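You operate a simulated robot arm through the tools that you are given. There is no shell and no other tool. Be economical: measure what you need, move in short steps, check, and stop when the job is done.

Carry out the task below with a simulated two-armed robot. There is one attempt and no reset: what you move stays moved.

TASK
Screw the cap back on the tall blue pot. Take the orange spring and put it in the inside of the red reject bin. Push the lower drawer of the small chest shut. Take the orange sleeved block on the steel sheet on the side bench and put it away on the clamping bench top. Take the large black block and leave it on the top of the tall grey stand. Put the thick steel disc in the black bucket. Take the blue v block and put it on the silver tray. Take the grey bucket and leave it on the build bench top. Turn the blue timer dial to 15 sec. The order is free. Set down upright: orange spring, orange sleeved block, blue v block.

It is judged by the outcome, as a careful person would: the job done as asked, and still so three seconds after it is handed in. It fails if anything else is knocked over, pushed out of place, dropped, spilled or broken. Lids that push on must go on centred and level and be pressed home; caps that screw on are set level and turned clockwise until they are tight. Flat cloth is picked up by pressing the open fingertips on it (5 to 10 N) and closing them slowly along it; thin cloth reads only 2 to 8 mm in the jaws.

THE ROBOT
Two 7-joint arms with two-finger grippers on one trunk, on a base that drives. Base frame: it is fixed to the floor where the robot stands at the start and does not move with it; the origin is under the middle of the robot, x ahead of it, y to its left, z up; the surface under the hand at the start is at about z = 0.76. Units: m, degrees, N and s.
The left shoulder is at the start at [0.041, 0.164, 1.13], the right one opposite. With the tool pointing down near the work surface each hand reaches from about 0.24 to 0.72 m from the robot's upright axis, wherever it stands, measured 20 degrees to its own side. Places, roughly: black bucket (21x21x20 cm) [1.3, 5.9, 0.9]; blue timer dial [-9.6, 4.9, 0.7]; blue v block (7x3x6 cm) [-6.1, 0.6, 0.5]; build bench top [-5.7, 3, 0.8]; clamping bench top [-5.3, 6, 0.9]; grey bucket (21x21x20 cm) [-9.4, 3, 0.9]; inside of the red reject bin (22x22 cm) [-9.14, 5.28, 0.66]; large black block (6x6x4 cm) [-5.5, 0.6, 0.8]; lower drawer of the small chest [-6.4, 3.2, 0.8]; orange sleeved block (7x3x7 cm) [-5.3, 0.9, 0.8]; orange spring (4x4x7 cm) [-7.6, 4.8, 0.9]; silver tray (25x17x4 cm) [-5.8, 0.6, 0.4]; tall blue pot (9x9x12 cm) [0.5, 0.1, 0.8]; thick steel disc (8x8x2 cm) [1.2, 5.7, 0.9]; top of the tall grey stand [-9.5, 3, 0.8]. Payload 2.45 kg a hand.
Tool frame (each hand has its own): the origin (TCP) lies between the finger pads and is the grasp point; the fingertips stand 0.026 m ahead of it; z points along the fingers, y is the line along which they close. Largest opening 0.096 m; the body of the gripper starts 0.069 m behind the TCP.
Orientation is that of the tool frame in the base frame, as [roll, pitch, yaw] about the fixed x, y, z axes, in that order (R = Rz(yaw) Ry(pitch) Rx(roll)). With the fingers straight down and closing along the base's y, the tool's x points along the base's -x, its y along +y and its z along -z.

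THE INTERFACE
- The arms move only by the tool arm_command. It takes "left_series", "right_series" or both (then of equal length, played together; a hand with none holds still); each is a list of rows, each a list of 7 numbers: the turn, a rotation vector about the base's x, y, z in degrees, then the shift along the base's x, y, z in m, then the finger opening in m, from 0 to 0.096. In form: [[wx, wy, wz, x, y, z, claw], ...]. A call has 1 to 20 rows; each row is the pose to reach, as a shift and turn from the pose commanded when the call began. Each row takes 0.2 s and may step no farther than 0.05 m and 8.6 degrees from the row before; otherwise, or with a gripper value out of range, the whole call is refused. A pose out of reach is approached as far as the arm can. The call stops where the force on the tool passes 40 N (or 10 N more than at its start, if that is more) or the arm is blocked; 0.2 s more then pass. Each finger halts on what it meets, pressing with about 34 N; the grip force reading is that of the motor and also rises with nothing between the fingers. The clock runs only during rows and for 0.2 s after the last one: add rows that repeat a pose to give the fingers time. It gives the time, the measured TCP pose, the force on the tool (base axes), the opening and the grip force at its end, in the units of the frame above (readings bear some noise), with the torque about the TCP (base axes, N m) and any sound that the robot's microphone picked up.
- Cameras (640 x 400 px; columns grow to the right, rows downward): "scene" is now at [0.1015, 0.0064, 1.5942]; the picture's right is [0.05, -1.00, 0.00], its down [-0.86, -0.05, -0.51] and it looks along [0.51, 0.03, -0.86] (base axes); focal length 286 px, centre (320, 200). "left" rides on the left gripper at [0.082, -0.003, -0.098] in its tool frame; the picture's right is [0.04, 1.00, 0.00], its down [-0.73, 0.03, -0.68] and it looks along [-0.68, 0.03, 0.73] (tool axes); focal length 256 px, centre (320, 200). "right" rides on the right gripper at [0.082, 0.003, -0.098] in its tool frame; the picture's right is [-0.04, 1.00, 0.00], its down [-0.73, -0.03, -0.68] and it looks along [-0.68, -0.03, 0.73] (tool axes); focal length 256 px, centre (320, 200). There is no depth. A picture from a camera that has moved, and an enlarged one, comes with that camera's place and axes in the base frame and with its lens.
- get_image(camera): a new picture of that camera. It takes no simulated time.
- lift_body(by): slides the trunk up (or, below 0, down) by that many m; the arms and the scene camera ride with it, the base frame stays. It gives what a move gives, with no picture.
- drive_base(legs): drives the robot by 1 to 6 legs, each [ahead, left, turn to the left] in m, m and degrees, along the robot's own axes; the way and the turn of a leg run together, so that a leg with both is an arc; at most 1.5 m and 180 degrees a leg. The arms and the cameras ride along, it lands a little off, and it stops where it bumps. It gives what a move gives.
- pan_tilt(pan, tilt): turns the head with the scene camera to pan (to the left, within 120 degrees either way) and tilt (down, from -29 to 69), counted from straight ahead of the robot. It gives what a move gives.
- inspect(camera, box): a new picture of the part [left, top, right, bottom] of that camera's present view, enlarged. It takes no simulated time.
- finish_job(): hands the job in; it is judged then, once.

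Work in short steps. Places have to be worked out from the pictures, the camera data and where the tool is seen: move nearer, look again, correct. Check each grasp and each placing, and mend what went wrong. You have 217 turns and 212 pictures in all, those below and enlarged ones among them. Open the grippers and draw the arms clear of the work before you hand the job in, unless the task says otherwise; then end with one line.

The tools are called after "Request:" as a command line: name --argument value ..., lists and objects as JSON in quotes. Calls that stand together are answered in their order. arm_command: Moves the arms, as the interface text tells. Its arguments: {"type":"object","properties":{"left_series":{"type":"array","items":{"type":"array","items":{"type":"number"}}},"right_series":{"type":"array","items":{"type":"array","items":{"type":"number"}}}},"required":[]} The other tools are called the same way: lift_body (by) slides the trunk up or down; drive_base (legs) drives the base; pan_tilt (pan, tilt) turns the head that bears the scene camera; get_image (camera) takes a picture; inspect (camera, box) takes an enlarged picture of a part of a camera's view; finish_job () hands the job in.

At the start:

```text
t: 0.0
left_tcp_pos: [0.4334, 0.2931, 1.1443]
left_orientation: [-179.9, 0.0, -179.8]
left_ft_force: [-0.4, -0.4, 0.5]
left_wrist_torque: [0.02, -0.02, 0.01]
left_gripper_width: 0.0963
left_finger_force: 0.0
right_tcp_pos: [0.5104, -0.1124, 1.0837]
right_orientation: [180.0, -0.1, 179.9]
right_ft_force: [0.2, 0.0, -0.3]
right_wrist_torque: [-0.04, 0.01, 0.02]
right_gripper_width: 0.096
right_finger_force: 0.1
trunk travel left (down, up): [-0.3, 0.267]
robot x, y, heading: [-0.0016, -0.0006, 0.1]
head pan, tilt: [3.1, 58.9]
```

scene: 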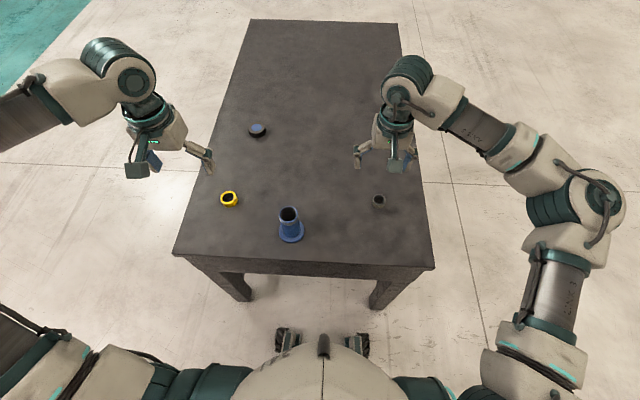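
right: 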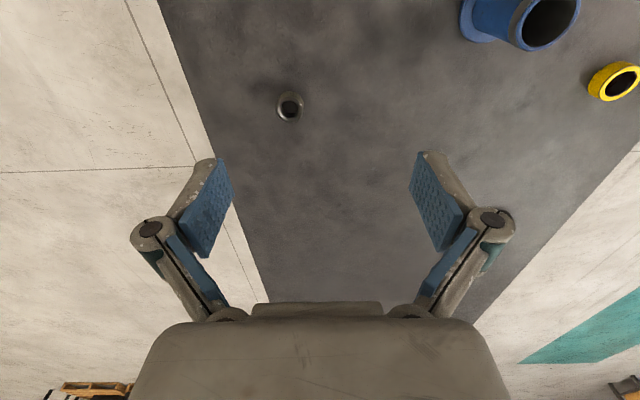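
left: 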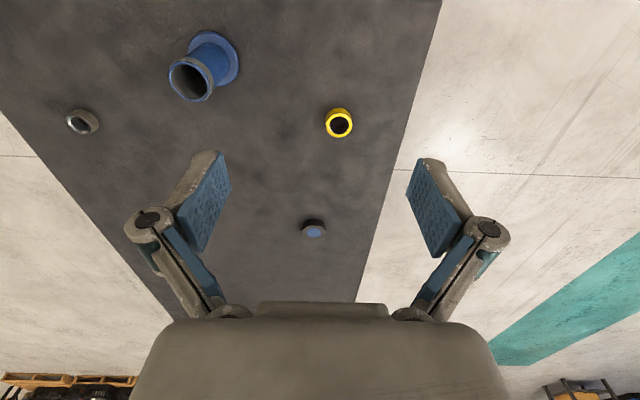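

The pot is near (0.47, 0.12) and the blue cap looks to be near (0.89, 0.29). I'll enlarge both to confirm.

Request:
inspect --camera "scene" --box '[200, 100, 420, 250]'

Request:
inspect --camera "left" --box '[40, 20, 400, 250]'

```text
2.67 times, centred on (310, 175) of scene
camera zoom: at [0.1015, 0.0064, 1.5942], right [0.05, -1.0, 0.0], down [-0.86, -0.05, -0.51], along [0.51, 0.03, -0.86], focal length 764 px, centre (347, 267)
```

zoom: 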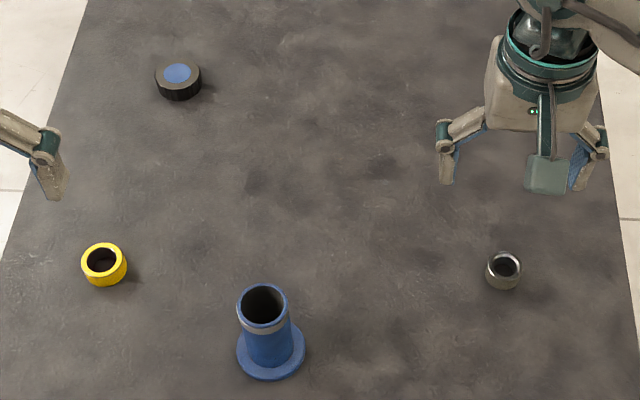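

```text
1.74 times, centred on (220, 135) of left
camera zoom: at [0.3533, 0.2898, 1.242], right [-0.04, 1.0, 0.0], down [0.73, 0.03, 0.68], along [0.68, 0.03, -0.73], focal length 445 px, centre (494, 313)
```

zoom: 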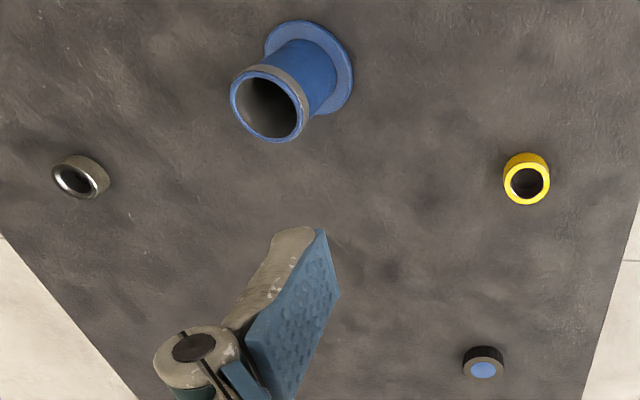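

The cap sits near (0.884, 0.294), about 0.067 m wide and out of reach from here. I'll look around before driving to the table's left side.

Request:
pan_tilt --pan 60 --tilt 25

Request:
get_image --camera "scene"

Request:
pan_tilt --pan 118 --tilt 15

Request:
get_image --camera "scene"

```text
t: 1.3
left_tcp_pos: [0.4302, 0.2903, 1.145]
left_orientation: [179.9, 0.2, -179.8]
left_ft_force: [0.3, -0.2, -0.4]
left_wrist_torque: [0.01, -0.02, 0.0]
left_gripper_width: 0.096
left_finger_force: 0.1
right_tcp_pos: [0.5067, -0.114, 1.086]
right_orientation: [180.0, 0.1, 179.8]
right_ft_force: [-0.8, 0.0, 0.3]
right_wrist_torque: [0.01, 0.03, 0.0]
right_gripper_width: 0.096
right_finger_force: 0.1
trunk travel left (down, up): [-0.3, 0.267]
robot x, y, heading: [-0.0014, -0.0008, 0.4]
head pan, tilt: [60.0, 25.0]
```

```text
206 pictures are left
camera scene: at [0.08, 0.0789, 1.643], right [0.87, -0.5, 0.0], down [-0.22, -0.37, -0.91], along [0.45, 0.78, -0.42], focal length 286 px, centre (320, 200)
```

scene: 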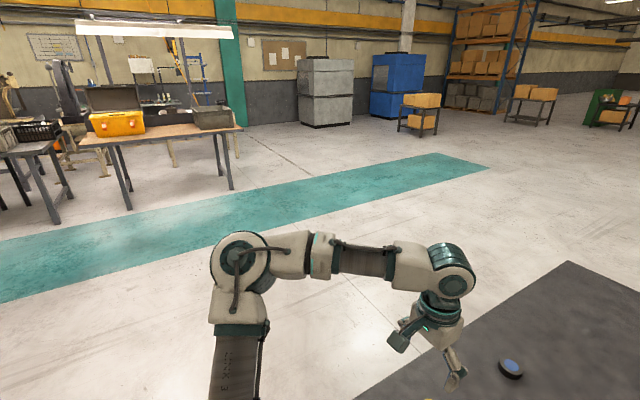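

```text
t: 2.5
left_tcp_pos: [0.4307, 0.2906, 1.1438]
left_orientation: [-179.8, 0.2, -179.8]
left_ft_force: [-0.2, -0.3, -0.1]
left_wrist_torque: [0.01, -0.02, -0.02]
left_gripper_width: 0.0961
left_finger_force: 0.1
right_tcp_pos: [0.5063, -0.1141, 1.0852]
right_orientation: [180.0, 0.1, 179.9]
right_ft_force: [0.4, -0.4, 0.2]
right_wrist_torque: [0.0, 0.0, 0.0]
right_gripper_width: 0.0959
right_finger_force: 0.0
trunk travel left (down, up): [-0.3, 0.267]
robot x, y, heading: [0.0002, 0.0005, 0.1]
head pan, tilt: [118.0, 15.0]
```

```text
205 pictures are left
camera scene: at [-0.01, 0.0837, 1.6595], right [0.88, 0.47, 0.0], down [0.12, -0.23, -0.97], along [-0.45, 0.85, -0.26], focal length 286 px, centre (320, 200)
```

scene: 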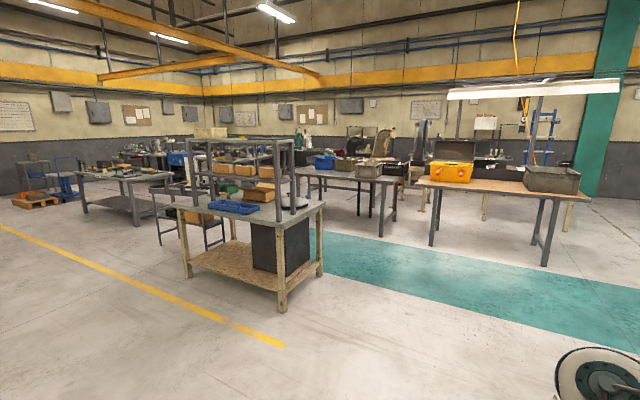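

The area to the left of the table is clear. I'll drive round so that the cap is ahead and to the left of the robot.

Request:
drive_base --legs '[[0, 1.0, 0], [0.69, 0, 0], [0, 0, -90], [0.13, 0, 0]]'

Request:
pan_tilt --pan 0 --tilt 60

Request:
get_image --camera "scene"

```text
t: 15.9
left_tcp_pos: [0.9797, 0.4365, 1.1463]
left_orientation: [180.0, 0.2, 88.9]
left_ft_force: [-0.4, -0.4, -1.4]
left_wrist_torque: [-0.01, 0.02, -0.01]
left_gripper_width: 0.0963
left_finger_force: 0.0
right_tcp_pos: [0.5738, 0.3674, 1.0883]
right_orientation: [179.9, 0.2, 88.8]
right_ft_force: [0.2, -0.1, 0.0]
right_wrist_torque: [0.01, 0.02, 0.0]
right_gripper_width: 0.096
right_finger_force: 0.1
trunk travel left (down, up): [-0.3, 0.267]
robot x, y, heading: [0.6928, 0.8693, -90.7]
head pan, tilt: [118.0, 15.0]
```

```text
t: 17.9
left_tcp_pos: [0.9789, 0.4389, 1.1466]
left_orientation: [180.0, 0.2, 88.9]
left_ft_force: [-0.6, 0.6, 1.1]
left_wrist_torque: [0.02, -0.02, 0.02]
left_gripper_width: 0.0959
left_finger_force: 0.0
right_tcp_pos: [0.5732, 0.3703, 1.088]
right_orientation: [179.9, 0.3, 88.7]
right_ft_force: [0.4, 0.6, 0.1]
right_wrist_torque: [-0.02, 0.04, -0.01]
right_gripper_width: 0.0958
right_finger_force: 0.0
trunk travel left (down, up): [-0.3, 0.267]
robot x, y, heading: [0.7014, 0.874, -91.0]
head pan, tilt: [0.0, 60.0]
```

```text
204 pictures are left
camera scene: at [0.6951, 0.7699, 1.5929], right [-1.0, 0.02, 0.0], down [0.02, 0.87, -0.5], along [-0.01, -0.5, -0.87], focal length 286 px, centre (320, 200)
```

scene: 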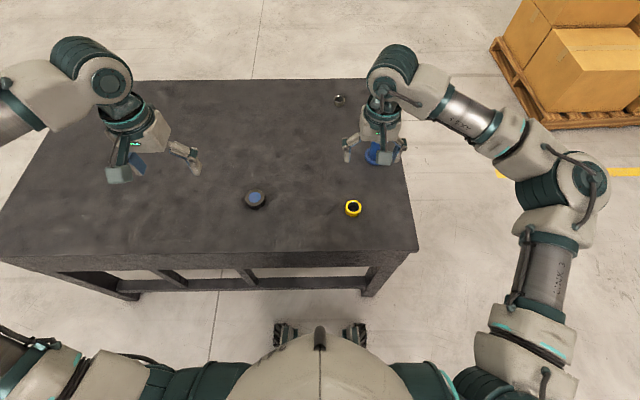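

The cap is at about (0.890, 0.296). I'll bring the left hand above it and check with the wrist camera.

Request:
arm_command --left_series '[[0, 0, 0, -0.015, -0.024, -0.033, 0.096], [0, 0, 0, -0.03, -0.048, -0.066, 0.096], [0, 0, 0, -0.045, -0.072, -0.1, 0.096], [0, 0, 0, -0.06, -0.096, -0.133, 0.096], [0, 0, 0, -0.075, -0.12, -0.166, 0.096], [0, 0, 0, -0.089, -0.143, -0.2, 0.096], [0, 0, 0, -0.089, -0.143, -0.24, 0.096]]'

Request:
get_image --camera "left"

Request:
get_image --camera "scene"

```text
t: 19.5
left_tcp_pos: [0.8955, 0.3039, 0.9112]
left_orientation: [180.0, 0.4, 89.0]
left_ft_force: [1.0, 0.0, -1.5]
left_wrist_torque: [-0.01, 0.03, 0.0]
left_gripper_width: 0.0959
left_finger_force: 0.0
left hand out of reach, approached as far as the arm can: row 7
right_tcp_pos: [0.5742, 0.371, 1.0881]
right_orientation: [-180.0, 0.3, 88.7]
right_ft_force: [-0.6, 0.0, -0.1]
right_wrist_torque: [-0.05, -0.02, 0.0]
right_gripper_width: 0.096
right_finger_force: 0.1
trunk travel left (down, up): [-0.3, 0.267]
robot x, y, heading: [0.6959, 0.8744, -91.1]
head pan, tilt: [0.0, 60.0]
```

```text
203 pictures are left
camera left: at [0.8951, 0.386, 1.0082], right [1.0, 0.02, 0.0], down [0.02, -0.73, 0.68], along [0.01, -0.68, -0.73], focal length 256 px, centre (320, 200)
```

left: 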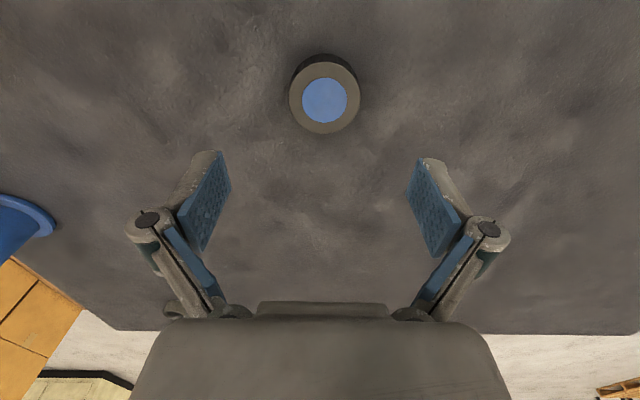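

```text
202 pictures are left
camera scene: at [0.6948, 0.769, 1.5929], right [-1.0, 0.02, 0.0], down [0.02, 0.87, -0.5], along [-0.01, -0.5, -0.87], focal length 286 px, centre (320, 200)
```

scene: 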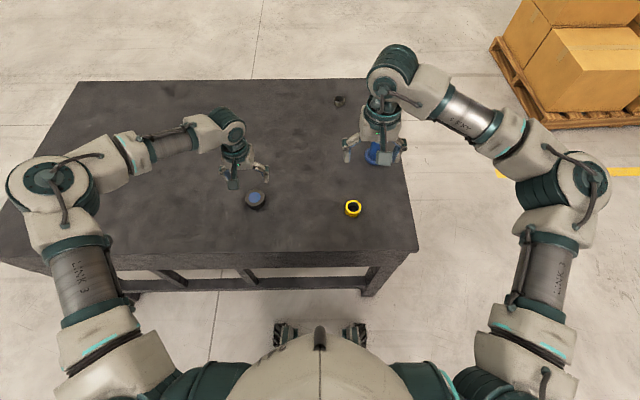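

The cap is at about (0.899, 0.299). The arm is near its limit here, so I'll centre the hand and lower the trunk instead of stretching further.

Request:
arm_command --left_series '[[0, 0, 0, 0.003, -0.004, 0, 0.096], [0, 0, 0, 0.003, -0.004, 0, 0.096]]'

Request:
lift_body --by -0.07

Request:
get_image --camera "left"

```text
t: 20.1
left_tcp_pos: [0.9, 0.3003, 0.9121]
left_orientation: [180.0, 0.3, 88.9]
left_ft_force: [0.5, -0.5, 0.3]
left_wrist_torque: [-0.01, -0.02, 0.04]
left_gripper_width: 0.0959
left_finger_force: 0.0
right_tcp_pos: [0.5732, 0.3706, 1.0875]
right_orientation: [179.9, 0.3, 88.8]
right_ft_force: [0.9, -0.5, 0.4]
right_wrist_torque: [-0.03, -0.02, 0.03]
right_gripper_width: 0.0962
right_finger_force: 0.1
trunk travel left (down, up): [-0.3, 0.267]
robot x, y, heading: [0.6966, 0.8753, -91.2]
head pan, tilt: [0.0, 60.0]
```

```text
t: 21.1
left_tcp_pos: [0.8984, 0.2987, 0.8404]
left_orientation: [179.9, 0.4, 89.0]
left_ft_force: [-0.2, 0.8, -0.2]
left_wrist_torque: [-0.06, 0.01, -0.02]
left_gripper_width: 0.0957
left_finger_force: 0.1
right_tcp_pos: [0.5724, 0.3717, 1.0202]
right_orientation: [179.9, 0.4, 88.7]
right_ft_force: [-0.1, -0.5, 0.9]
right_wrist_torque: [-0.02, 0.02, -0.01]
right_gripper_width: 0.0956
right_finger_force: 0.1
trunk travel left (down, up): [-0.23, 0.337]
robot x, y, heading: [0.6968, 0.8702, -91.1]
head pan, tilt: [0.0, 60.0]
```

```text
201 pictures are left
camera left: at [0.8979, 0.3815, 0.9386], right [1.0, 0.02, 0.0], down [0.02, -0.73, 0.68], along [0.01, -0.68, -0.73], focal length 256 px, centre (320, 200)
```

left: 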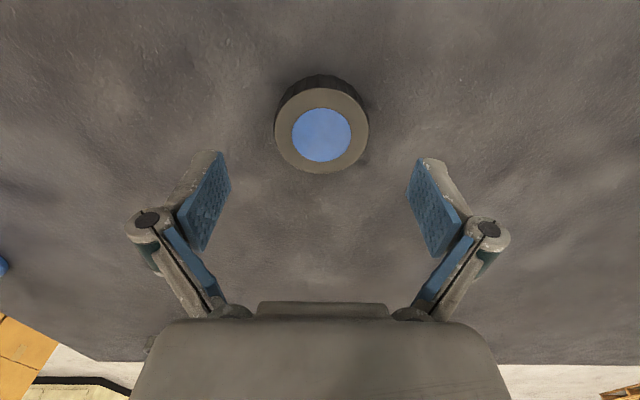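

It's centred. I'll lower 0.048 m and close slowly on the cap.

Request:
arm_command --left_series '[[0, 0, 0, 0, 0, -0.025, 0.096], [0, 0, 0, 0.001, 0, -0.048, 0.096], [0, 0, 0, 0.001, 0, -0.048, 0.08], [0, 0, 0, 0.001, 0, -0.048, 0.065], [0, 0, 0, 0.001, 0, -0.048, 0.05], [0, 0, 0, 0.001, 0, -0.048, 0.05]]'

Request:
get_image --camera "left"

```text
t: 22.6
left_tcp_pos: [0.9017, 0.2992, 0.7934]
left_orientation: [-180.0, 0.4, 88.9]
left_ft_force: [0.6, -0.9, 3.6]
left_wrist_torque: [-0.02, 0.05, -0.02]
left_gripper_width: 0.0641
left_finger_force: 34.2
right_tcp_pos: [0.5724, 0.3708, 1.0182]
right_orientation: [179.8, 0.2, 88.6]
right_ft_force: [-0.5, 1.0, 0.2]
right_wrist_torque: [-0.05, -0.03, 0.0]
right_gripper_width: 0.0959
right_finger_force: 0.1
trunk travel left (down, up): [-0.23, 0.337]
robot x, y, heading: [0.6966, 0.8691, -91.0]
head pan, tilt: [0.0, 60.0]
```

```text
200 pictures are left
camera left: at [0.9001, 0.3807, 0.8899], right [1.0, 0.02, 0.0], down [0.02, -0.73, 0.68], along [0.01, -0.68, -0.73], focal length 256 px, centre (320, 200)
```

left: 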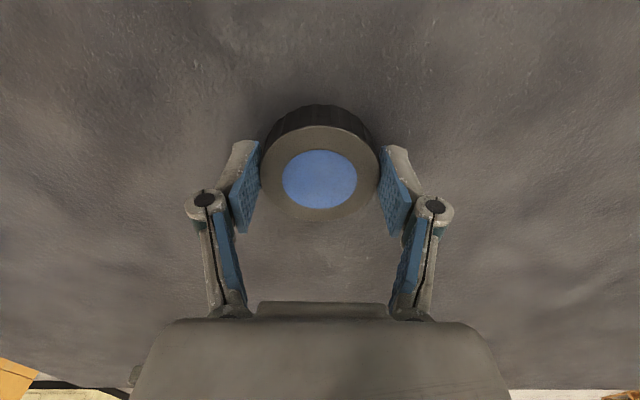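

The cap is held at 0.064 and centred. I'll lift it and drive back to the start position in front of the pot.

Request:
arm_command --left_series '[[0, 0, 0, 0, 0, 0.04, 0.05], [0, 0, 0, 0, 0.01, 0.08, 0.05], [0, 0, 0, 0, 0.03, 0.12, 0.05], [0, 0, 0, 0, 0.05, 0.15, 0.05]]'

Request:
lift_body --by 0.07

Request:
drive_base --legs '[[-0.13, 0, 0], [0, 0, 91], [-0.7, 0, 0], [0, -1.0, 0]]'

Request:
get_image --camera "scene"

```text
t: 23.6
left_tcp_pos: [0.8988, 0.3491, 0.9394]
left_orientation: [179.9, 0.3, 88.9]
left_ft_force: [-0.1, 0.5, 0.3]
left_wrist_torque: [-0.01, -0.01, -0.02]
left_gripper_width: 0.0637
left_finger_force: 33.7
right_tcp_pos: [0.5731, 0.3713, 1.0189]
right_orientation: [179.9, 0.3, 88.7]
right_ft_force: [-0.1, -0.7, 0.5]
right_wrist_torque: [0.01, -0.01, 0.01]
right_gripper_width: 0.0959
right_finger_force: 0.1
trunk travel left (down, up): [-0.23, 0.337]
robot x, y, heading: [0.693, 0.8707, -90.9]
head pan, tilt: [0.0, 60.0]
```

```text
t: 24.6
left_tcp_pos: [0.8985, 0.3491, 1.012]
left_orientation: [179.8, 0.2, 88.9]
left_ft_force: [0.6, 0.5, -0.9]
left_wrist_torque: [0.02, 0.04, -0.01]
left_gripper_width: 0.0639
left_finger_force: 33.8
right_tcp_pos: [0.5724, 0.37, 1.0876]
right_orientation: [179.9, 0.3, 88.8]
right_ft_force: [-1.3, 0.0, -1.2]
right_wrist_torque: [0.02, -0.01, 0.02]
right_gripper_width: 0.0961
right_finger_force: 0.3
trunk travel left (down, up): [-0.3, 0.267]
robot x, y, heading: [0.6981, 0.8727, -91.2]
head pan, tilt: [0.0, 60.0]
```

```text
t: 38.1
left_tcp_pos: [0.4875, 0.2047, 1.0121]
left_orientation: [179.9, 0.2, 179.3]
left_ft_force: [0.3, 0.0, 0.0]
left_wrist_torque: [0.02, 0.01, 0.0]
left_gripper_width: 0.0637
left_finger_force: 33.9
right_tcp_pos: [0.4678, -0.1202, 1.0879]
right_orientation: [179.8, 0.3, 179.1]
right_ft_force: [-0.4, 0.0, 0.3]
right_wrist_torque: [-0.03, 0.01, 0.03]
right_gripper_width: 0.0956
right_finger_force: 0.0
trunk travel left (down, up): [-0.3, 0.267]
robot x, y, heading: [-0.0331, 0.0001, -0.8]
head pan, tilt: [0.0, 60.0]
```

```text
199 pictures are left
camera scene: at [0.0662, -0.0022, 1.5928], right [-0.01, -1.0, 0.0], down [-0.87, 0.01, -0.5], along [0.5, -0.01, -0.87], focal length 286 px, centre (320, 200)
```

scene: 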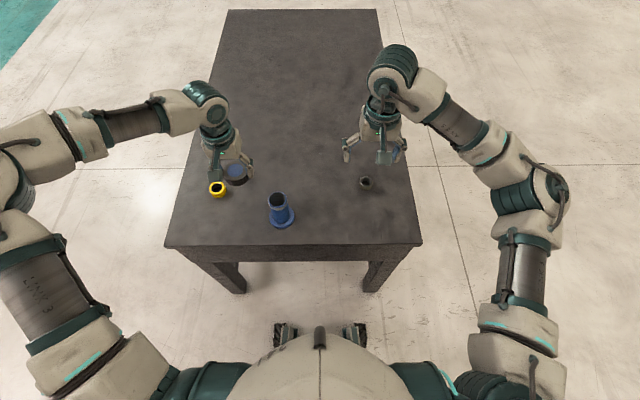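

Enlarging the pot to find its axis accurately.

Request:
inspect --camera "scene" --box '[230, 170, 330, 240]'

Request:
get_image --camera "right"

Request:
get_image --camera "left"

```text
5.71 times, centred on (280, 205) of scene
camera zoom: at [0.0662, -0.0022, 1.5928], right [-0.01, -1.0, 0.0], down [-0.87, 0.01, -0.5], along [0.5, -0.01, -0.87], focal length 1636 px, centre (549, 171)
```

zoom: 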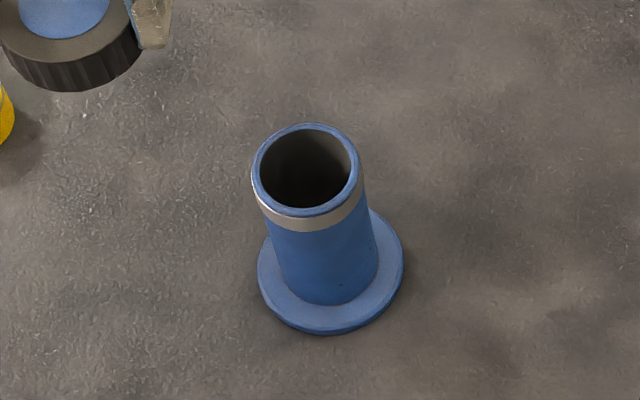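

```text
197 pictures are left
camera right: at [0.3869, -0.116, 1.1856], right [0.05, 1.0, 0.0], down [0.73, -0.04, 0.68], along [0.68, -0.04, -0.73], focal length 256 px, centre (320, 200)
```

right: 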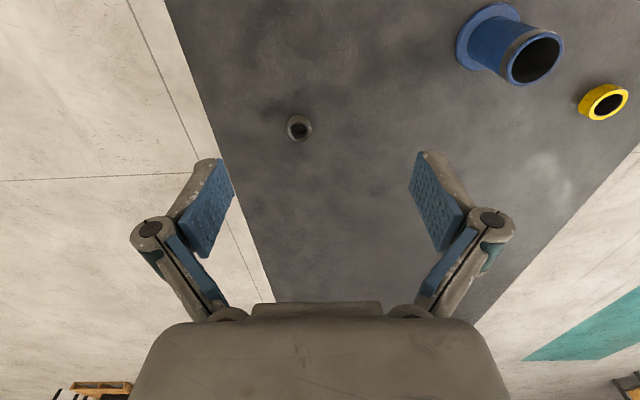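

```text
196 pictures are left
camera left: at [0.4061, 0.2032, 1.1096], right [-0.03, 1.0, 0.0], down [0.73, 0.02, 0.68], along [0.68, 0.02, -0.73], focal length 256 px, centre (320, 200)
```

left: 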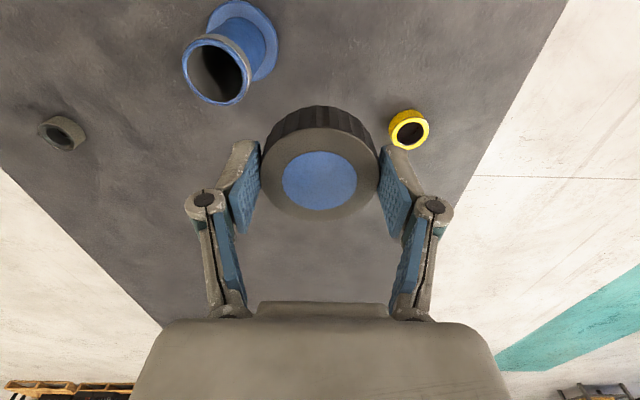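

The pot axis is near (0.475, 0.113) with its rim at about 0.883. I'll move the cap above it and then refine with the cameras.

Request:
arm_command --left_series '[[0, 0, 0, -0.004, -0.03, -0.02, 0.05], [0, 0, 0, -0.008, -0.06, -0.04, 0.05], [0, 0, 0, -0.012, -0.091, -0.06, 0.05], [0, 0, 0, -0.012, -0.091, -0.08, 0.05], [0, 0, 0, -0.012, -0.091, -0.08, 0.05]]'

Request:
inspect --camera "scene" --box '[230, 160, 330, 230]'

Request:
get_image --camera "left"

Request:
inspect --camera "right" --box '[420, 0, 640, 140]'

```text
t: 39.3
left_tcp_pos: [0.4624, 0.13, 0.9391]
left_orientation: [180.0, 0.6, 179.3]
left_ft_force: [0.2, 0.6, -0.4]
left_wrist_torque: [-0.01, -0.01, 0.02]
left_gripper_width: 0.0637
left_finger_force: 34.7
left hand out of reach, approached as far as the arm can: row 3, 4, 5
right_tcp_pos: [0.4629, -0.1218, 1.0894]
right_orientation: [180.0, 0.5, 179.1]
right_ft_force: [0.0, 0.9, -0.1]
right_wrist_torque: [0.0, 0.04, -0.01]
right_gripper_width: 0.0963
right_finger_force: 0.0
trunk travel left (down, up): [-0.3, 0.267]
robot x, y, heading: [-0.0343, -0.0028, -0.7]
head pan, tilt: [0.0, 60.0]
```

```text
5.71 times, centred on (280, 195) of scene
camera zoom: at [0.0668, -0.0021, 1.5928], right [-0.01, -1.0, 0.0], down [-0.87, 0.01, -0.5], along [0.5, -0.01, -0.87], focal length 1636 px, centre (549, 229)
```

zoom: 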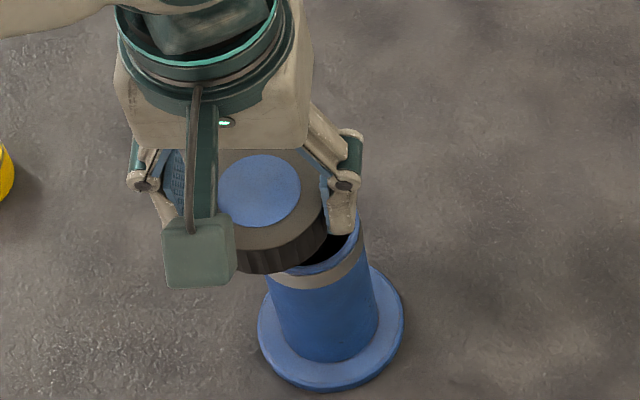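

```text
194 pictures are left
camera left: at [0.3814, 0.1276, 1.0359], right [-0.03, 1.0, 0.0], down [0.73, 0.02, 0.69], along [0.69, 0.02, -0.73], focal length 256 px, centre (320, 200)
```

left: 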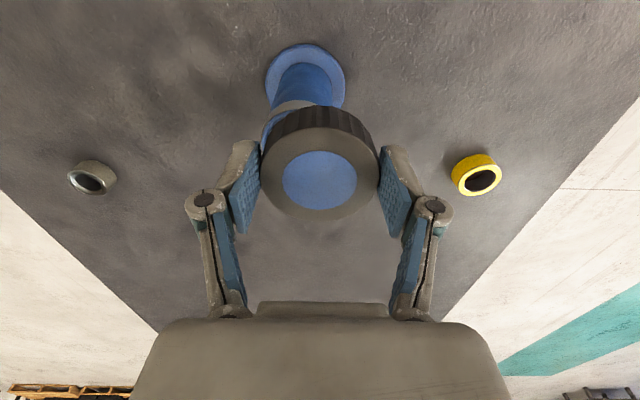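

```text
2.86 times, centred on (530, 70) of right
camera zoom: at [0.383, -0.1158, 1.1873], right [0.06, 1.0, 0.0], down [0.73, -0.04, 0.68], along [0.68, -0.04, -0.73], focal length 731 px, centre (-280, 571)
```

zoom: 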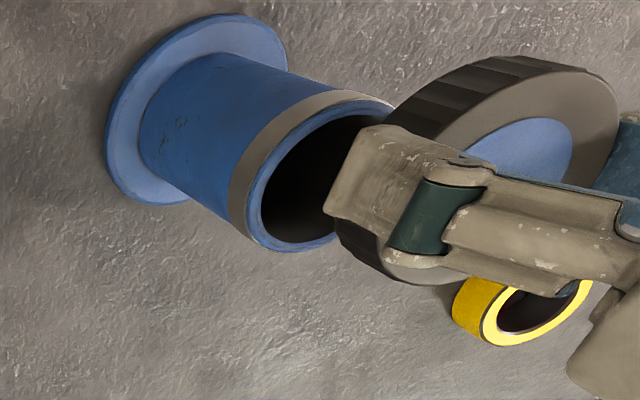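

The left arm runs short on the inward side. I'll shift the base 0.11 m to the right so the pot lies well to its left.

Request:
drive_base --legs '[[0.02, -0.11, 0]]'

Request:
arm_command --left_series '[[0, 0, 0, 0, 0.03, 0.01, 0.05], [0, 0, 0, 0, 0.06, 0.01, 0.05], [0, 0, 0, 0, 0.09, 0.01, 0.05], [0, 0, 0, 0, 0.09, 0.01, 0.05]]'

Request:
inspect --camera "scene" --box '[210, 160, 310, 230]'

Request:
get_image --camera "left"

```text
t: 40.5
left_tcp_pos: [0.4828, 0.0639, 0.9336]
left_orientation: [-177.9, 0.4, 179.3]
left_ft_force: [0.0, 1.7, -0.5]
left_wrist_torque: [-0.16, 0.05, 0.01]
left_gripper_width: 0.0638
left_finger_force: 34.2
right_tcp_pos: [0.4839, -0.18, 1.0934]
right_orientation: [-178.1, 0.5, 179.2]
right_ft_force: [-0.2, 2.1, 0.5]
right_wrist_torque: [-0.19, -0.09, -0.01]
right_gripper_width: 0.0961
right_finger_force: 0.2
trunk travel left (down, up): [-0.3, 0.267]
robot x, y, heading: [-0.0147, -0.0974, -1.1]
head pan, tilt: [0.0, 60.0]
```

```text
t: 41.5
left_tcp_pos: [0.4792, 0.1443, 0.9454]
left_orientation: [-178.9, 0.7, 179.5]
left_ft_force: [-1.0, 1.2, -0.2]
left_wrist_torque: [-0.07, 0.01, -0.01]
left_gripper_width: 0.0638
left_finger_force: 34.0
right_tcp_pos: [0.4776, -0.1938, 1.0949]
right_orientation: [-179.0, 0.7, 179.3]
right_ft_force: [-0.7, 0.6, 0.9]
right_wrist_torque: [-0.08, -0.04, 0.03]
right_gripper_width: 0.0961
right_finger_force: 0.1
trunk travel left (down, up): [-0.3, 0.267]
robot x, y, heading: [-0.0154, -0.0973, -1.0]
head pan, tilt: [0.0, 60.0]
```

```text
5.71 times, centred on (260, 195) of scene
camera zoom: at [0.0857, -0.0531, 1.5921], right [-0.01, -1.0, 0.03], down [-0.87, 0.0, -0.5], along [0.5, -0.03, -0.87], focal length 1636 px, centre (663, 229)
```

zoom: 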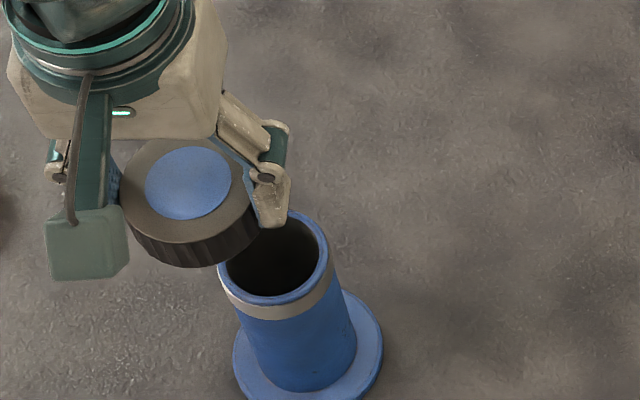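

```text
191 pictures are left
camera left: at [0.3978, 0.1433, 1.0426], right [-0.03, 1.0, -0.02], down [0.73, 0.04, 0.69], along [0.69, 0.01, -0.73], focal length 256 px, centre (320, 200)
```

left: 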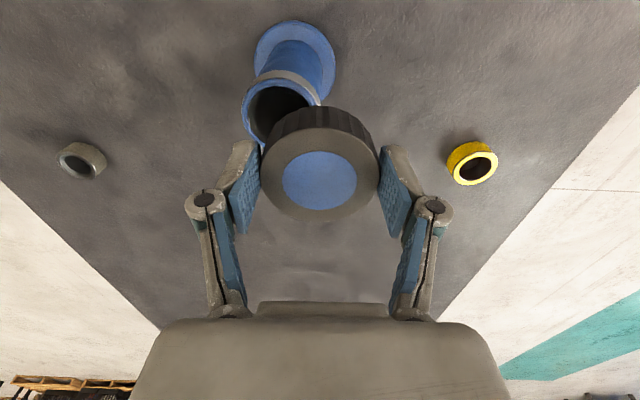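

The readings show about a 1° lean just after driving. I'll let it settle and look again.

Request:
arm_command --left_series '[[0, 0, 0, 0, 0, 0.0, 0.05], [0, 0, 0, 0, 0, 0.0, 0.05], [0, 0, 0, 0, 0, 0, 0.05], [0, 0, 0, 0, 0, 0, 0.05]]'

Request:
get_image --camera "scene"

Request:
inspect --camera "scene" --box '[210, 170, 310, 240]'

```text
t: 42.5
left_tcp_pos: [0.4799, 0.1163, 0.9504]
left_orientation: [179.9, 0.6, 179.4]
left_ft_force: [-0.4, -0.1, 1.0]
left_wrist_torque: [0.02, -0.01, -0.02]
left_gripper_width: 0.0637
left_finger_force: 33.5
right_tcp_pos: [0.4777, -0.2241, 1.0931]
right_orientation: [179.8, 0.7, 179.1]
right_ft_force: [0.1, 0.4, 0.4]
right_wrist_torque: [0.02, -0.01, -0.01]
right_gripper_width: 0.0963
right_finger_force: 0.1
trunk travel left (down, up): [-0.3, 0.267]
robot x, y, heading: [-0.0138, -0.1012, -0.8]
head pan, tilt: [0.0, 60.0]
```

```text
190 pictures are left
camera scene: at [0.086, -0.0886, 1.5927], right [-0.01, -1.0, 0.01], down [-0.87, 0.01, -0.5], along [0.5, -0.02, -0.87], focal length 286 px, centre (320, 200)
```

scene: 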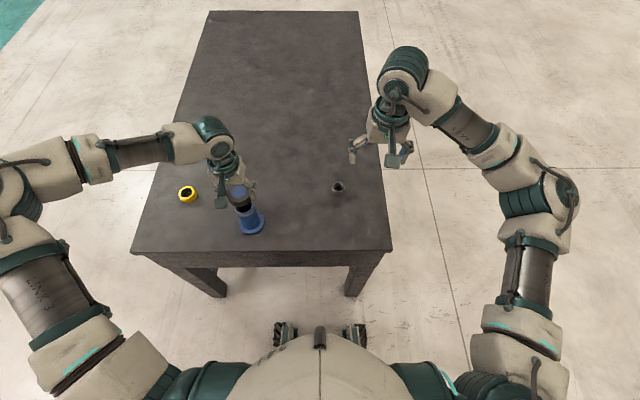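

```text
5.71 times, centred on (260, 205) of scene
camera zoom: at [0.086, -0.0886, 1.5927], right [-0.01, -1.0, 0.01], down [-0.87, 0.01, -0.5], along [0.5, -0.02, -0.87], focal length 1636 px, centre (663, 171)
```

zoom: 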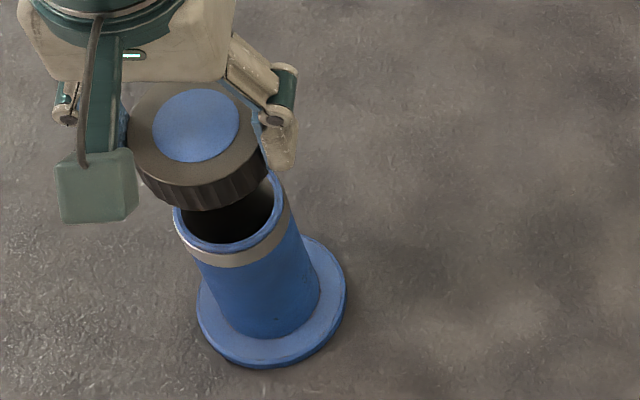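

The cap is almost over the pot now. I'll check the alignment in both wrist views.

Request:
get_image --camera "left"

Request:
get_image --camera "right"

```text
188 pictures are left
camera left: at [0.3978, 0.1134, 1.0478], right [-0.03, 1.0, 0.0], down [0.73, 0.02, 0.69], along [0.69, 0.02, -0.73], focal length 256 px, centre (320, 200)
```

left: 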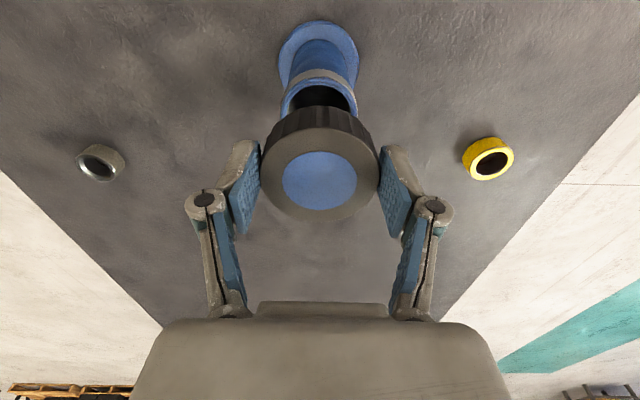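

```text
187 pictures are left
camera right: at [0.3975, -0.2198, 1.1895], right [0.06, 1.0, 0.0], down [0.72, -0.04, 0.69], along [0.69, -0.03, -0.73], focal length 256 px, centre (320, 200)
```

right: 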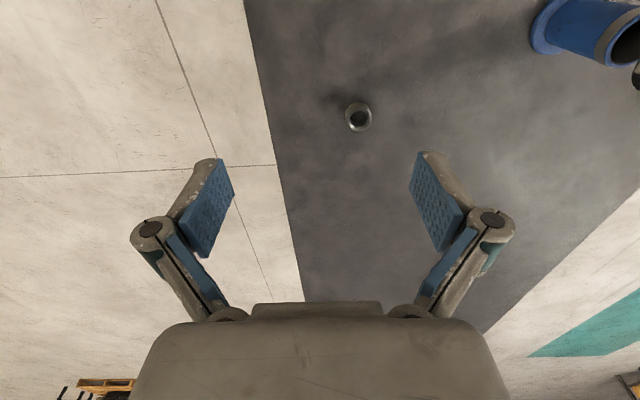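

Both views put the rim centre at about (0.474, 0.115). I'll nudge the cap into line and come down slowly until it touches.

Request:
arm_command --left_series '[[0, 0.6, 0, -0.005, -0.001, 0, 0.05], [0, 0.6, 0, -0.005, -0.001, -0.01, 0.05], [0, 0.6, 0, -0.005, -0.001, -0.02, 0.05], [0, 0.6, 0, -0.005, -0.001, -0.02, 0.05]]'

Request:
get_image --camera "left"

Request:
inspect --camera "scene" --box '[210, 170, 310, 240]'

```text
t: 43.7
left_tcp_pos: [0.4705, 0.0948, 0.9373]
left_orientation: [178.9, 0.5, 178.9]
left_ft_force: [1.0, -0.2, 0.1]
left_wrist_torque: [0.02, -0.02, 0.01]
left_gripper_width: 0.0638
left_finger_force: 34.1
right_tcp_pos: [0.4738, -0.25, 1.0922]
right_orientation: [178.8, 0.9, 178.7]
right_ft_force: [-0.1, -0.4, 0.0]
right_wrist_torque: [0.06, 0.04, -0.03]
right_gripper_width: 0.0962
right_finger_force: 0.1
trunk travel left (down, up): [-0.3, 0.267]
robot x, y, heading: [-0.0166, -0.1066, -1.0]
head pan, tilt: [0.0, 60.0]
stopped in row 4 (left hand): the arm was blocked; the commanded pose is now the measured one
```

```text
186 pictures are left
camera left: at [0.3891, 0.0904, 1.0343], right [-0.02, 1.0, 0.02], down [0.73, 0.0, 0.68], along [0.68, 0.03, -0.73], focal length 256 px, centre (320, 200)
```

left: 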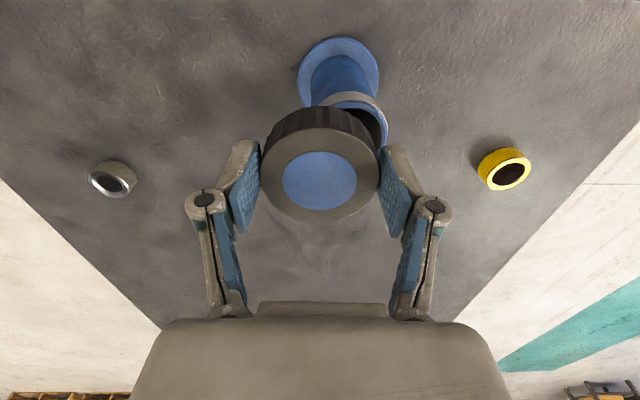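

```text
5.71 times, centred on (260, 205) of scene
camera zoom: at [0.084, -0.1416, 1.5925], right [-0.02, -1.0, -0.02], down [-0.87, 0.03, -0.5], along [0.5, 0.01, -0.87], focal length 1636 px, centre (663, 171)
```

zoom: 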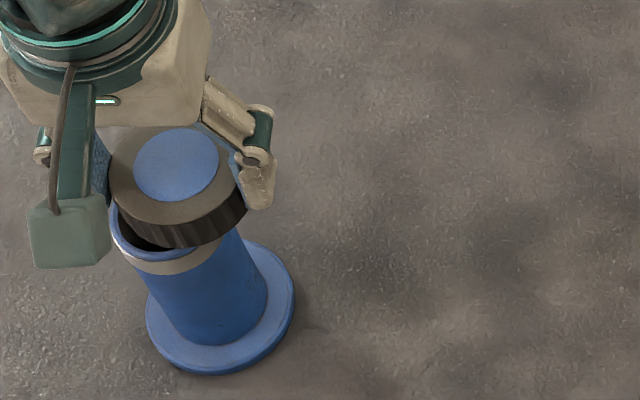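

The whole body is swaying slowly sideways after that strafe. I'll raise the cap clear and let it settle before trying again.

Request:
arm_command --left_series '[[0, 0, 0, 0, 0, 0.03, 0.05], [0, 0, 0, 0, 0, 0.03, 0.05], [0, 0, 0, 0, 0, 0.03, 0.05], [0, 0, 0, 0, 0, 0.03, 0.05], [0, 0, 0, 0, 0, 0.03, 0.05]]'

Request:
arm_command --left_series '[[0, 0, 0, 0, 0, 0.0, 0.05], [0, 0, 0, 0, 0, 0.0, 0.05], [0, 0, 0, 0, 0, 0, 0.05], [0, 0, 0, 0, 0, 0, 0.05], [0, 0, 0, 0, 0, 0, 0.05]]'

Request:
arm_command --left_series '[[0, 0, 0, 0, 0, 0.0, 0.05], [0, 0, 0, 0, 0, 0.0, 0.05], [0, 0, 0, 0, 0, 0, 0.05], [0, 0, 0, 0, 0, 0, 0.05], [0, 0, 0, 0, 0, 0, 0.05]]'

```text
t: 44.9
left_tcp_pos: [0.4724, 0.1309, 0.9614]
left_orientation: [-179.3, 0.3, 179.2]
left_ft_force: [-0.6, 0.3, -1.0]
left_wrist_torque: [-0.03, -0.01, 0.03]
left_gripper_width: 0.0636
left_finger_force: 34.0
right_tcp_pos: [0.4749, -0.2087, 1.0967]
right_orientation: [-179.4, 1.0, 178.9]
right_ft_force: [-0.1, 0.2, 0.5]
right_wrist_torque: [-0.06, 0.01, -0.02]
right_gripper_width: 0.0959
right_finger_force: 0.1
trunk travel left (down, up): [-0.3, 0.267]
robot x, y, heading: [-0.0181, -0.098, -0.9]
head pan, tilt: [0.0, 60.0]
```

```text
t: 46.1
left_tcp_pos: [0.4725, 0.0968, 0.9678]
left_orientation: [179.2, 0.4, 179.0]
left_ft_force: [0.3, 0.6, 0.0]
left_wrist_torque: [0.05, -0.03, 0.03]
left_gripper_width: 0.0638
left_finger_force: 33.9
right_tcp_pos: [0.4751, -0.2481, 1.0916]
right_orientation: [178.9, 1.0, 178.7]
right_ft_force: [0.2, -1.2, 0.1]
right_wrist_torque: [0.06, 0.03, -0.03]
right_gripper_width: 0.0961
right_finger_force: 0.0
trunk travel left (down, up): [-0.3, 0.267]
robot x, y, heading: [-0.0174, -0.1069, -1.0]
head pan, tilt: [0.0, 60.0]
```

```text
t: 47.3
left_tcp_pos: [0.4713, 0.1076, 0.9657]
left_orientation: [179.4, 0.3, 179.0]
left_ft_force: [-0.1, 0.3, -0.1]
left_wrist_torque: [0.02, 0.03, -0.01]
left_gripper_width: 0.064
left_finger_force: 34.1
right_tcp_pos: [0.4738, -0.2364, 1.0924]
right_orientation: [179.4, 0.8, 178.9]
right_ft_force: [-0.5, -0.3, 0.0]
right_wrist_torque: [0.01, -0.02, -0.02]
right_gripper_width: 0.0959
right_finger_force: 0.2
trunk travel left (down, up): [-0.3, 0.267]
robot x, y, heading: [-0.0142, -0.1045, -1.3]
head pan, tilt: [0.0, 60.0]
```

The sway is damping out. I'll wait a few more seconds.

Request:
arm_command --left_series '[[0, 0, 0, 0, 0, 0.0, 0.05], [0, 0, 0, 0, 0, 0.0, 0.05], [0, 0, 0, 0, 0, 0, 0.05], [0, 0, 0, 0, 0, 0, 0.05], [0, 0, 0, 0, 0, 0, 0.05], [0, 0, 0, 0, 0, 0, 0.05], [0, 0, 0, 0, 0, 0, 0.05], [0, 0, 0, 0, 0, 0, 0.05], [0, 0, 0, 0, 0, 0, 0.05], [0, 0, 0, 0, 0, 0, 0.05], [0, 0, 0, 0, 0, 0, 0.05], [0, 0, 0, 0, 0, 0, 0.05], [0, 0, 0, 0, 0, 0, 0.05], [0, 0, 0, 0, 0, 0, 0.05], [0, 0, 0, 0, 0, 0, 0.05], [0, 0, 0, 0, 0, 0, 0.05], [0, 0, 0, 0, 0, 0, 0.05], [0, 0, 0, 0, 0, 0, 0.05], [0, 0, 0, 0, 0, 0, 0.05], [0, 0, 0, 0, 0, 0, 0.05]]'

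Request:
arm_command --left_series '[[0, 0, 0, 0, 0, 0.0, 0.05], [0, 0, 0, 0, 0, 0.0, 0.05], [0, 0, 0, 0, 0, 0, 0.05], [0, 0, 0, 0, 0, 0, 0.05], [0, 0, 0, 0, 0, 0, 0.05]]'

Request:
get_image --camera "left"

```text
t: 51.5
left_tcp_pos: [0.4731, 0.1012, 0.967]
left_orientation: [179.1, 0.4, 179.0]
left_ft_force: [0.5, 0.2, 0.0]
left_wrist_torque: [0.02, -0.01, 0.04]
left_gripper_width: 0.0639
left_finger_force: 33.9
right_tcp_pos: [0.474, -0.2443, 1.0941]
right_orientation: [179.1, 0.7, 178.8]
right_ft_force: [0.4, -0.7, 0.2]
right_wrist_torque: [0.08, 0.04, 0.05]
right_gripper_width: 0.096
right_finger_force: 0.1
trunk travel left (down, up): [-0.3, 0.267]
robot x, y, heading: [-0.0156, -0.1099, -0.9]
head pan, tilt: [0.0, 60.0]
```

```text
t: 52.7
left_tcp_pos: [0.4719, 0.1122, 0.9649]
left_orientation: [179.8, 0.3, 179.1]
left_ft_force: [0.4, 2.0, -0.2]
left_wrist_torque: [0.0, 0.0, 0.0]
left_gripper_width: 0.0639
left_finger_force: 33.7
right_tcp_pos: [0.4752, -0.2303, 1.0941]
right_orientation: [179.7, 0.9, 178.9]
right_ft_force: [-0.7, 0.3, -0.4]
right_wrist_torque: [0.0, -0.01, 0.01]
right_gripper_width: 0.096
right_finger_force: 0.1
trunk travel left (down, up): [-0.3, 0.267]
robot x, y, heading: [-0.015, -0.107, -0.9]
head pan, tilt: [0.0, 60.0]
```

```text
184 pictures are left
camera left: at [0.3913, 0.1104, 1.0622], right [-0.02, 1.0, 0.0], down [0.73, 0.02, 0.68], along [0.68, 0.02, -0.73], focal length 256 px, centre (320, 200)
```

left: 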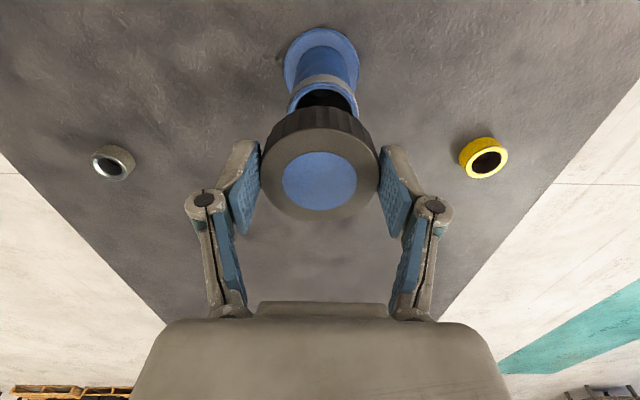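

The sway persists. I'll sample it at finer intervals to understand it.

Request:
arm_command --left_series '[[0, 0, 0, 0, 0, 0, 0.05], [0, 0, 0, 0, 0, 0, 0.05]]'

Request:
arm_command --left_series '[[0, 0, 0, 0, 0, 0, 0.05], [0, 0, 0, 0, 0, 0, 0.05]]'

Request:
arm_command --left_series '[[0, 0, 0, 0, 0, 0, 0.05], [0, 0, 0, 0, 0, 0, 0.05]]'

Request:
arm_command --left_series '[[0, 0, 0, 0, 0, 0, 0.05], [0, 0, 0, 0, 0, 0, 0.05]]'

Request:
arm_command --left_series '[[0, 0, 0, 0, 0, 0, 0.05], [0, 0, 0, 0, 0, 0, 0.05]]'

Request:
arm_command --left_series '[[0, 0, 0, 0, 0, 0, 0.05], [0, 0, 0, 0, 0, 0, 0.05]]'

```text
t: 53.3
left_tcp_pos: [0.4721, 0.1042, 0.9661]
left_orientation: [179.4, 0.3, 179.1]
left_ft_force: [-0.6, 1.0, -0.1]
left_wrist_torque: [-0.01, -0.01, 0.0]
left_gripper_width: 0.0638
left_finger_force: 33.8
right_tcp_pos: [0.4751, -0.2391, 1.0927]
right_orientation: [179.2, 0.8, 178.8]
right_ft_force: [-0.1, 0.3, -0.2]
right_wrist_torque: [-0.01, 0.05, 0.01]
right_gripper_width: 0.096
right_finger_force: 0.0
trunk travel left (down, up): [-0.3, 0.267]
robot x, y, heading: [-0.0153, -0.1069, -1.0]
head pan, tilt: [0.0, 60.0]
```

```text
t: 53.9
left_tcp_pos: [0.4725, 0.1132, 0.9629]
left_orientation: [179.8, 0.3, 179.1]
left_ft_force: [-1.1, 1.3, -0.4]
left_wrist_torque: [-0.02, 0.01, 0.03]
left_gripper_width: 0.0637
left_finger_force: 34.0
right_tcp_pos: [0.4755, -0.2286, 1.0939]
right_orientation: [179.7, 0.9, 178.8]
right_ft_force: [-0.2, 0.4, 0.4]
right_wrist_torque: [0.0, -0.04, 0.0]
right_gripper_width: 0.0959
right_finger_force: 0.1
trunk travel left (down, up): [-0.3, 0.267]
robot x, y, heading: [-0.0189, -0.1062, -1.0]
head pan, tilt: [0.0, 60.0]
```

```text
t: 54.5
left_tcp_pos: [0.4731, 0.1098, 0.9648]
left_orientation: [179.7, 0.3, 179.2]
left_ft_force: [-0.2, 0.6, 0.1]
left_wrist_torque: [-0.01, -0.03, 0.02]
left_gripper_width: 0.0638
left_finger_force: 34.4
right_tcp_pos: [0.4757, -0.2334, 1.0932]
right_orientation: [179.6, 0.9, 179.0]
right_ft_force: [-0.4, -0.4, -0.2]
right_wrist_torque: [-0.03, -0.01, 0.02]
right_gripper_width: 0.0962
right_finger_force: 0.1
trunk travel left (down, up): [-0.3, 0.267]
robot x, y, heading: [-0.0165, -0.1074, -0.7]
head pan, tilt: [0.0, 60.0]
```

```text
t: 55.1
left_tcp_pos: [0.4721, 0.1087, 0.9661]
left_orientation: [179.5, 0.3, 179.1]
left_ft_force: [0.2, -0.5, -0.2]
left_wrist_torque: [0.04, 0.0, 0.03]
left_gripper_width: 0.0641
left_finger_force: 33.9
right_tcp_pos: [0.4749, -0.2349, 1.094]
right_orientation: [179.5, 0.9, 178.9]
right_ft_force: [1.1, 0.3, -0.2]
right_wrist_torque: [0.01, 0.0, -0.01]
right_gripper_width: 0.096
right_finger_force: 0.1
trunk travel left (down, up): [-0.3, 0.267]
robot x, y, heading: [-0.0149, -0.1037, -0.9]
head pan, tilt: [0.0, 60.0]
```

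```text
t: 55.7
left_tcp_pos: [0.4727, 0.1118, 0.9643]
left_orientation: [179.8, 0.3, 179.1]
left_ft_force: [-0.5, 0.3, -1.2]
left_wrist_torque: [-0.01, 0.0, -0.01]
left_gripper_width: 0.064
left_finger_force: 33.9
right_tcp_pos: [0.4759, -0.232, 1.0933]
right_orientation: [179.6, 0.8, 178.8]
right_ft_force: [-0.7, -0.2, -0.8]
right_wrist_torque: [-0.01, -0.03, 0.01]
right_gripper_width: 0.0961
right_finger_force: 0.0
trunk travel left (down, up): [-0.3, 0.267]
robot x, y, heading: [-0.0171, -0.1097, -0.9]
head pan, tilt: [0.0, 60.0]
```

```text
t: 56.3
left_tcp_pos: [0.4713, 0.1103, 0.9643]
left_orientation: [179.7, 0.3, 179.1]
left_ft_force: [0.0, 0.3, -0.2]
left_wrist_torque: [-0.02, 0.0, -0.02]
left_gripper_width: 0.0638
left_finger_force: 34.1
right_tcp_pos: [0.4748, -0.2317, 1.0935]
right_orientation: [179.6, 0.9, 178.8]
right_ft_force: [-0.4, -0.8, -0.9]
right_wrist_torque: [0.0, 0.02, 0.02]
right_gripper_width: 0.096
right_finger_force: 0.0
trunk travel left (down, up): [-0.3, 0.267]
robot x, y, heading: [-0.0133, -0.1074, -0.9]
head pan, tilt: [0.0, 60.0]
```

It has settled: TCP (0.472, 0.1105), with the pot axis near (0.474, 0.115). I'll line up, then lower until contact.

Request:
arm_command --left_series '[[-0.3, 0.3, 0, 0.002, 0.0045, -0.008, 0.05], [-0.3, 0.3, 0, 0.002, 0.0045, -0.016, 0.05], [-0.3, 0.3, 0, 0.002, 0.0045, -0.024, 0.05], [-0.3, 0.3, 0, 0.002, 0.0045, -0.032, 0.05], [-0.3, 0.3, 0, 0.002, 0.0045, -0.04, 0.05]]'

Request:
get_image --camera "left"

Request:
inspect --camera "scene" --box '[210, 170, 310, 240]'

```text
t: 57.5
left_tcp_pos: [0.4715, 0.1147, 0.922]
left_orientation: [-179.9, 0.0, 179.1]
left_ft_force: [-0.4, 0.1, -1.0]
left_wrist_torque: [-0.02, -0.02, 0.02]
left_gripper_width: 0.0638
left_finger_force: 34.5
right_tcp_pos: [0.4755, -0.2331, 1.094]
right_orientation: [179.6, 0.9, 179.0]
right_ft_force: [-0.2, 0.3, -0.7]
right_wrist_torque: [0.0, -0.02, 0.01]
right_gripper_width: 0.096
right_finger_force: 0.1
trunk travel left (down, up): [-0.3, 0.267]
robot x, y, heading: [-0.0193, -0.1085, -1.1]
head pan, tilt: [0.0, 60.0]
```

```text
183 pictures are left
camera left: at [0.3918, 0.1127, 1.0204], right [-0.02, 1.0, 0.0], down [0.73, 0.02, 0.68], along [0.68, 0.02, -0.73], focal length 256 px, centre (320, 200)
```

left: 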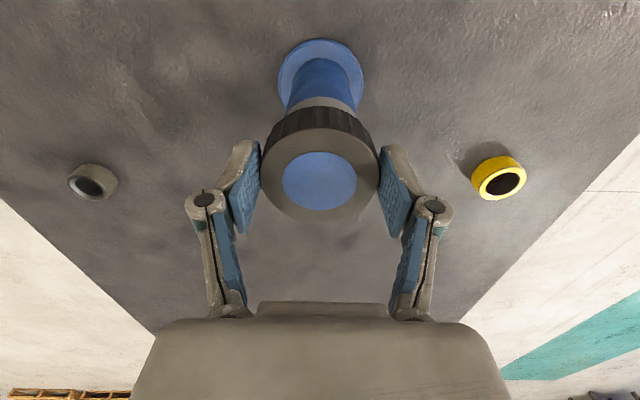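

```text
5.71 times, centred on (260, 205) of scene
camera zoom: at [0.0854, -0.107, 1.5928], right [-0.02, -1.0, 0.0], down [-0.87, 0.01, -0.5], along [0.5, -0.01, -0.87], focal length 1636 px, centre (663, 171)
```

zoom: 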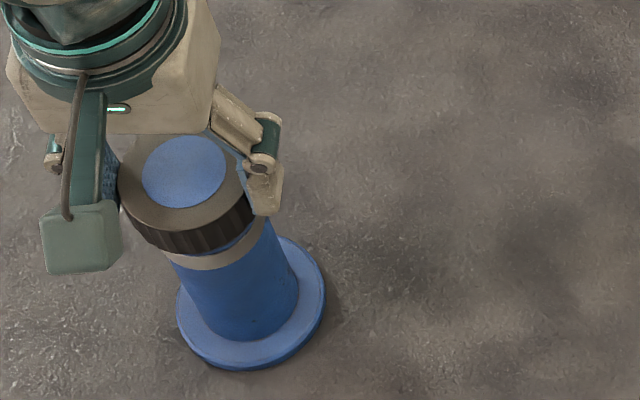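

The views agree to within about 3 mm, so I'll nudge +2 mm in x and +1 mm in y and keep going down in small steps until I feel contact.

Request:
arm_command --left_series '[[0, 0, 0, 0.002, 0.001, -0.002, 0.05], [0, 0, 0, 0.002, 0.001, -0.004, 0.05], [0, 0, 0, 0.002, 0.001, -0.006, 0.05], [0, 0, 0, 0.002, 0.001, -0.008, 0.05], [0, 0, 0, 0.002, 0.001, -0.01, 0.05]]'

```text
t: 58.7
left_tcp_pos: [0.4744, 0.1143, 0.9136]
left_orientation: [-180.0, 0.1, 179.0]
left_ft_force: [0.5, 1.1, 0.0]
left_wrist_torque: [0.03, 0.01, 0.02]
left_gripper_width: 0.0639
left_finger_force: 34.1
right_tcp_pos: [0.4756, -0.2324, 1.093]
right_orientation: [179.6, 0.9, 178.9]
right_ft_force: [0.5, 0.0, -0.1]
right_wrist_torque: [-0.02, -0.04, 0.02]
right_gripper_width: 0.0961
right_finger_force: 0.0
trunk travel left (down, up): [-0.3, 0.267]
robot x, y, heading: [-0.0165, -0.1056, -0.9]
head pan, tilt: [0.0, 60.0]
```

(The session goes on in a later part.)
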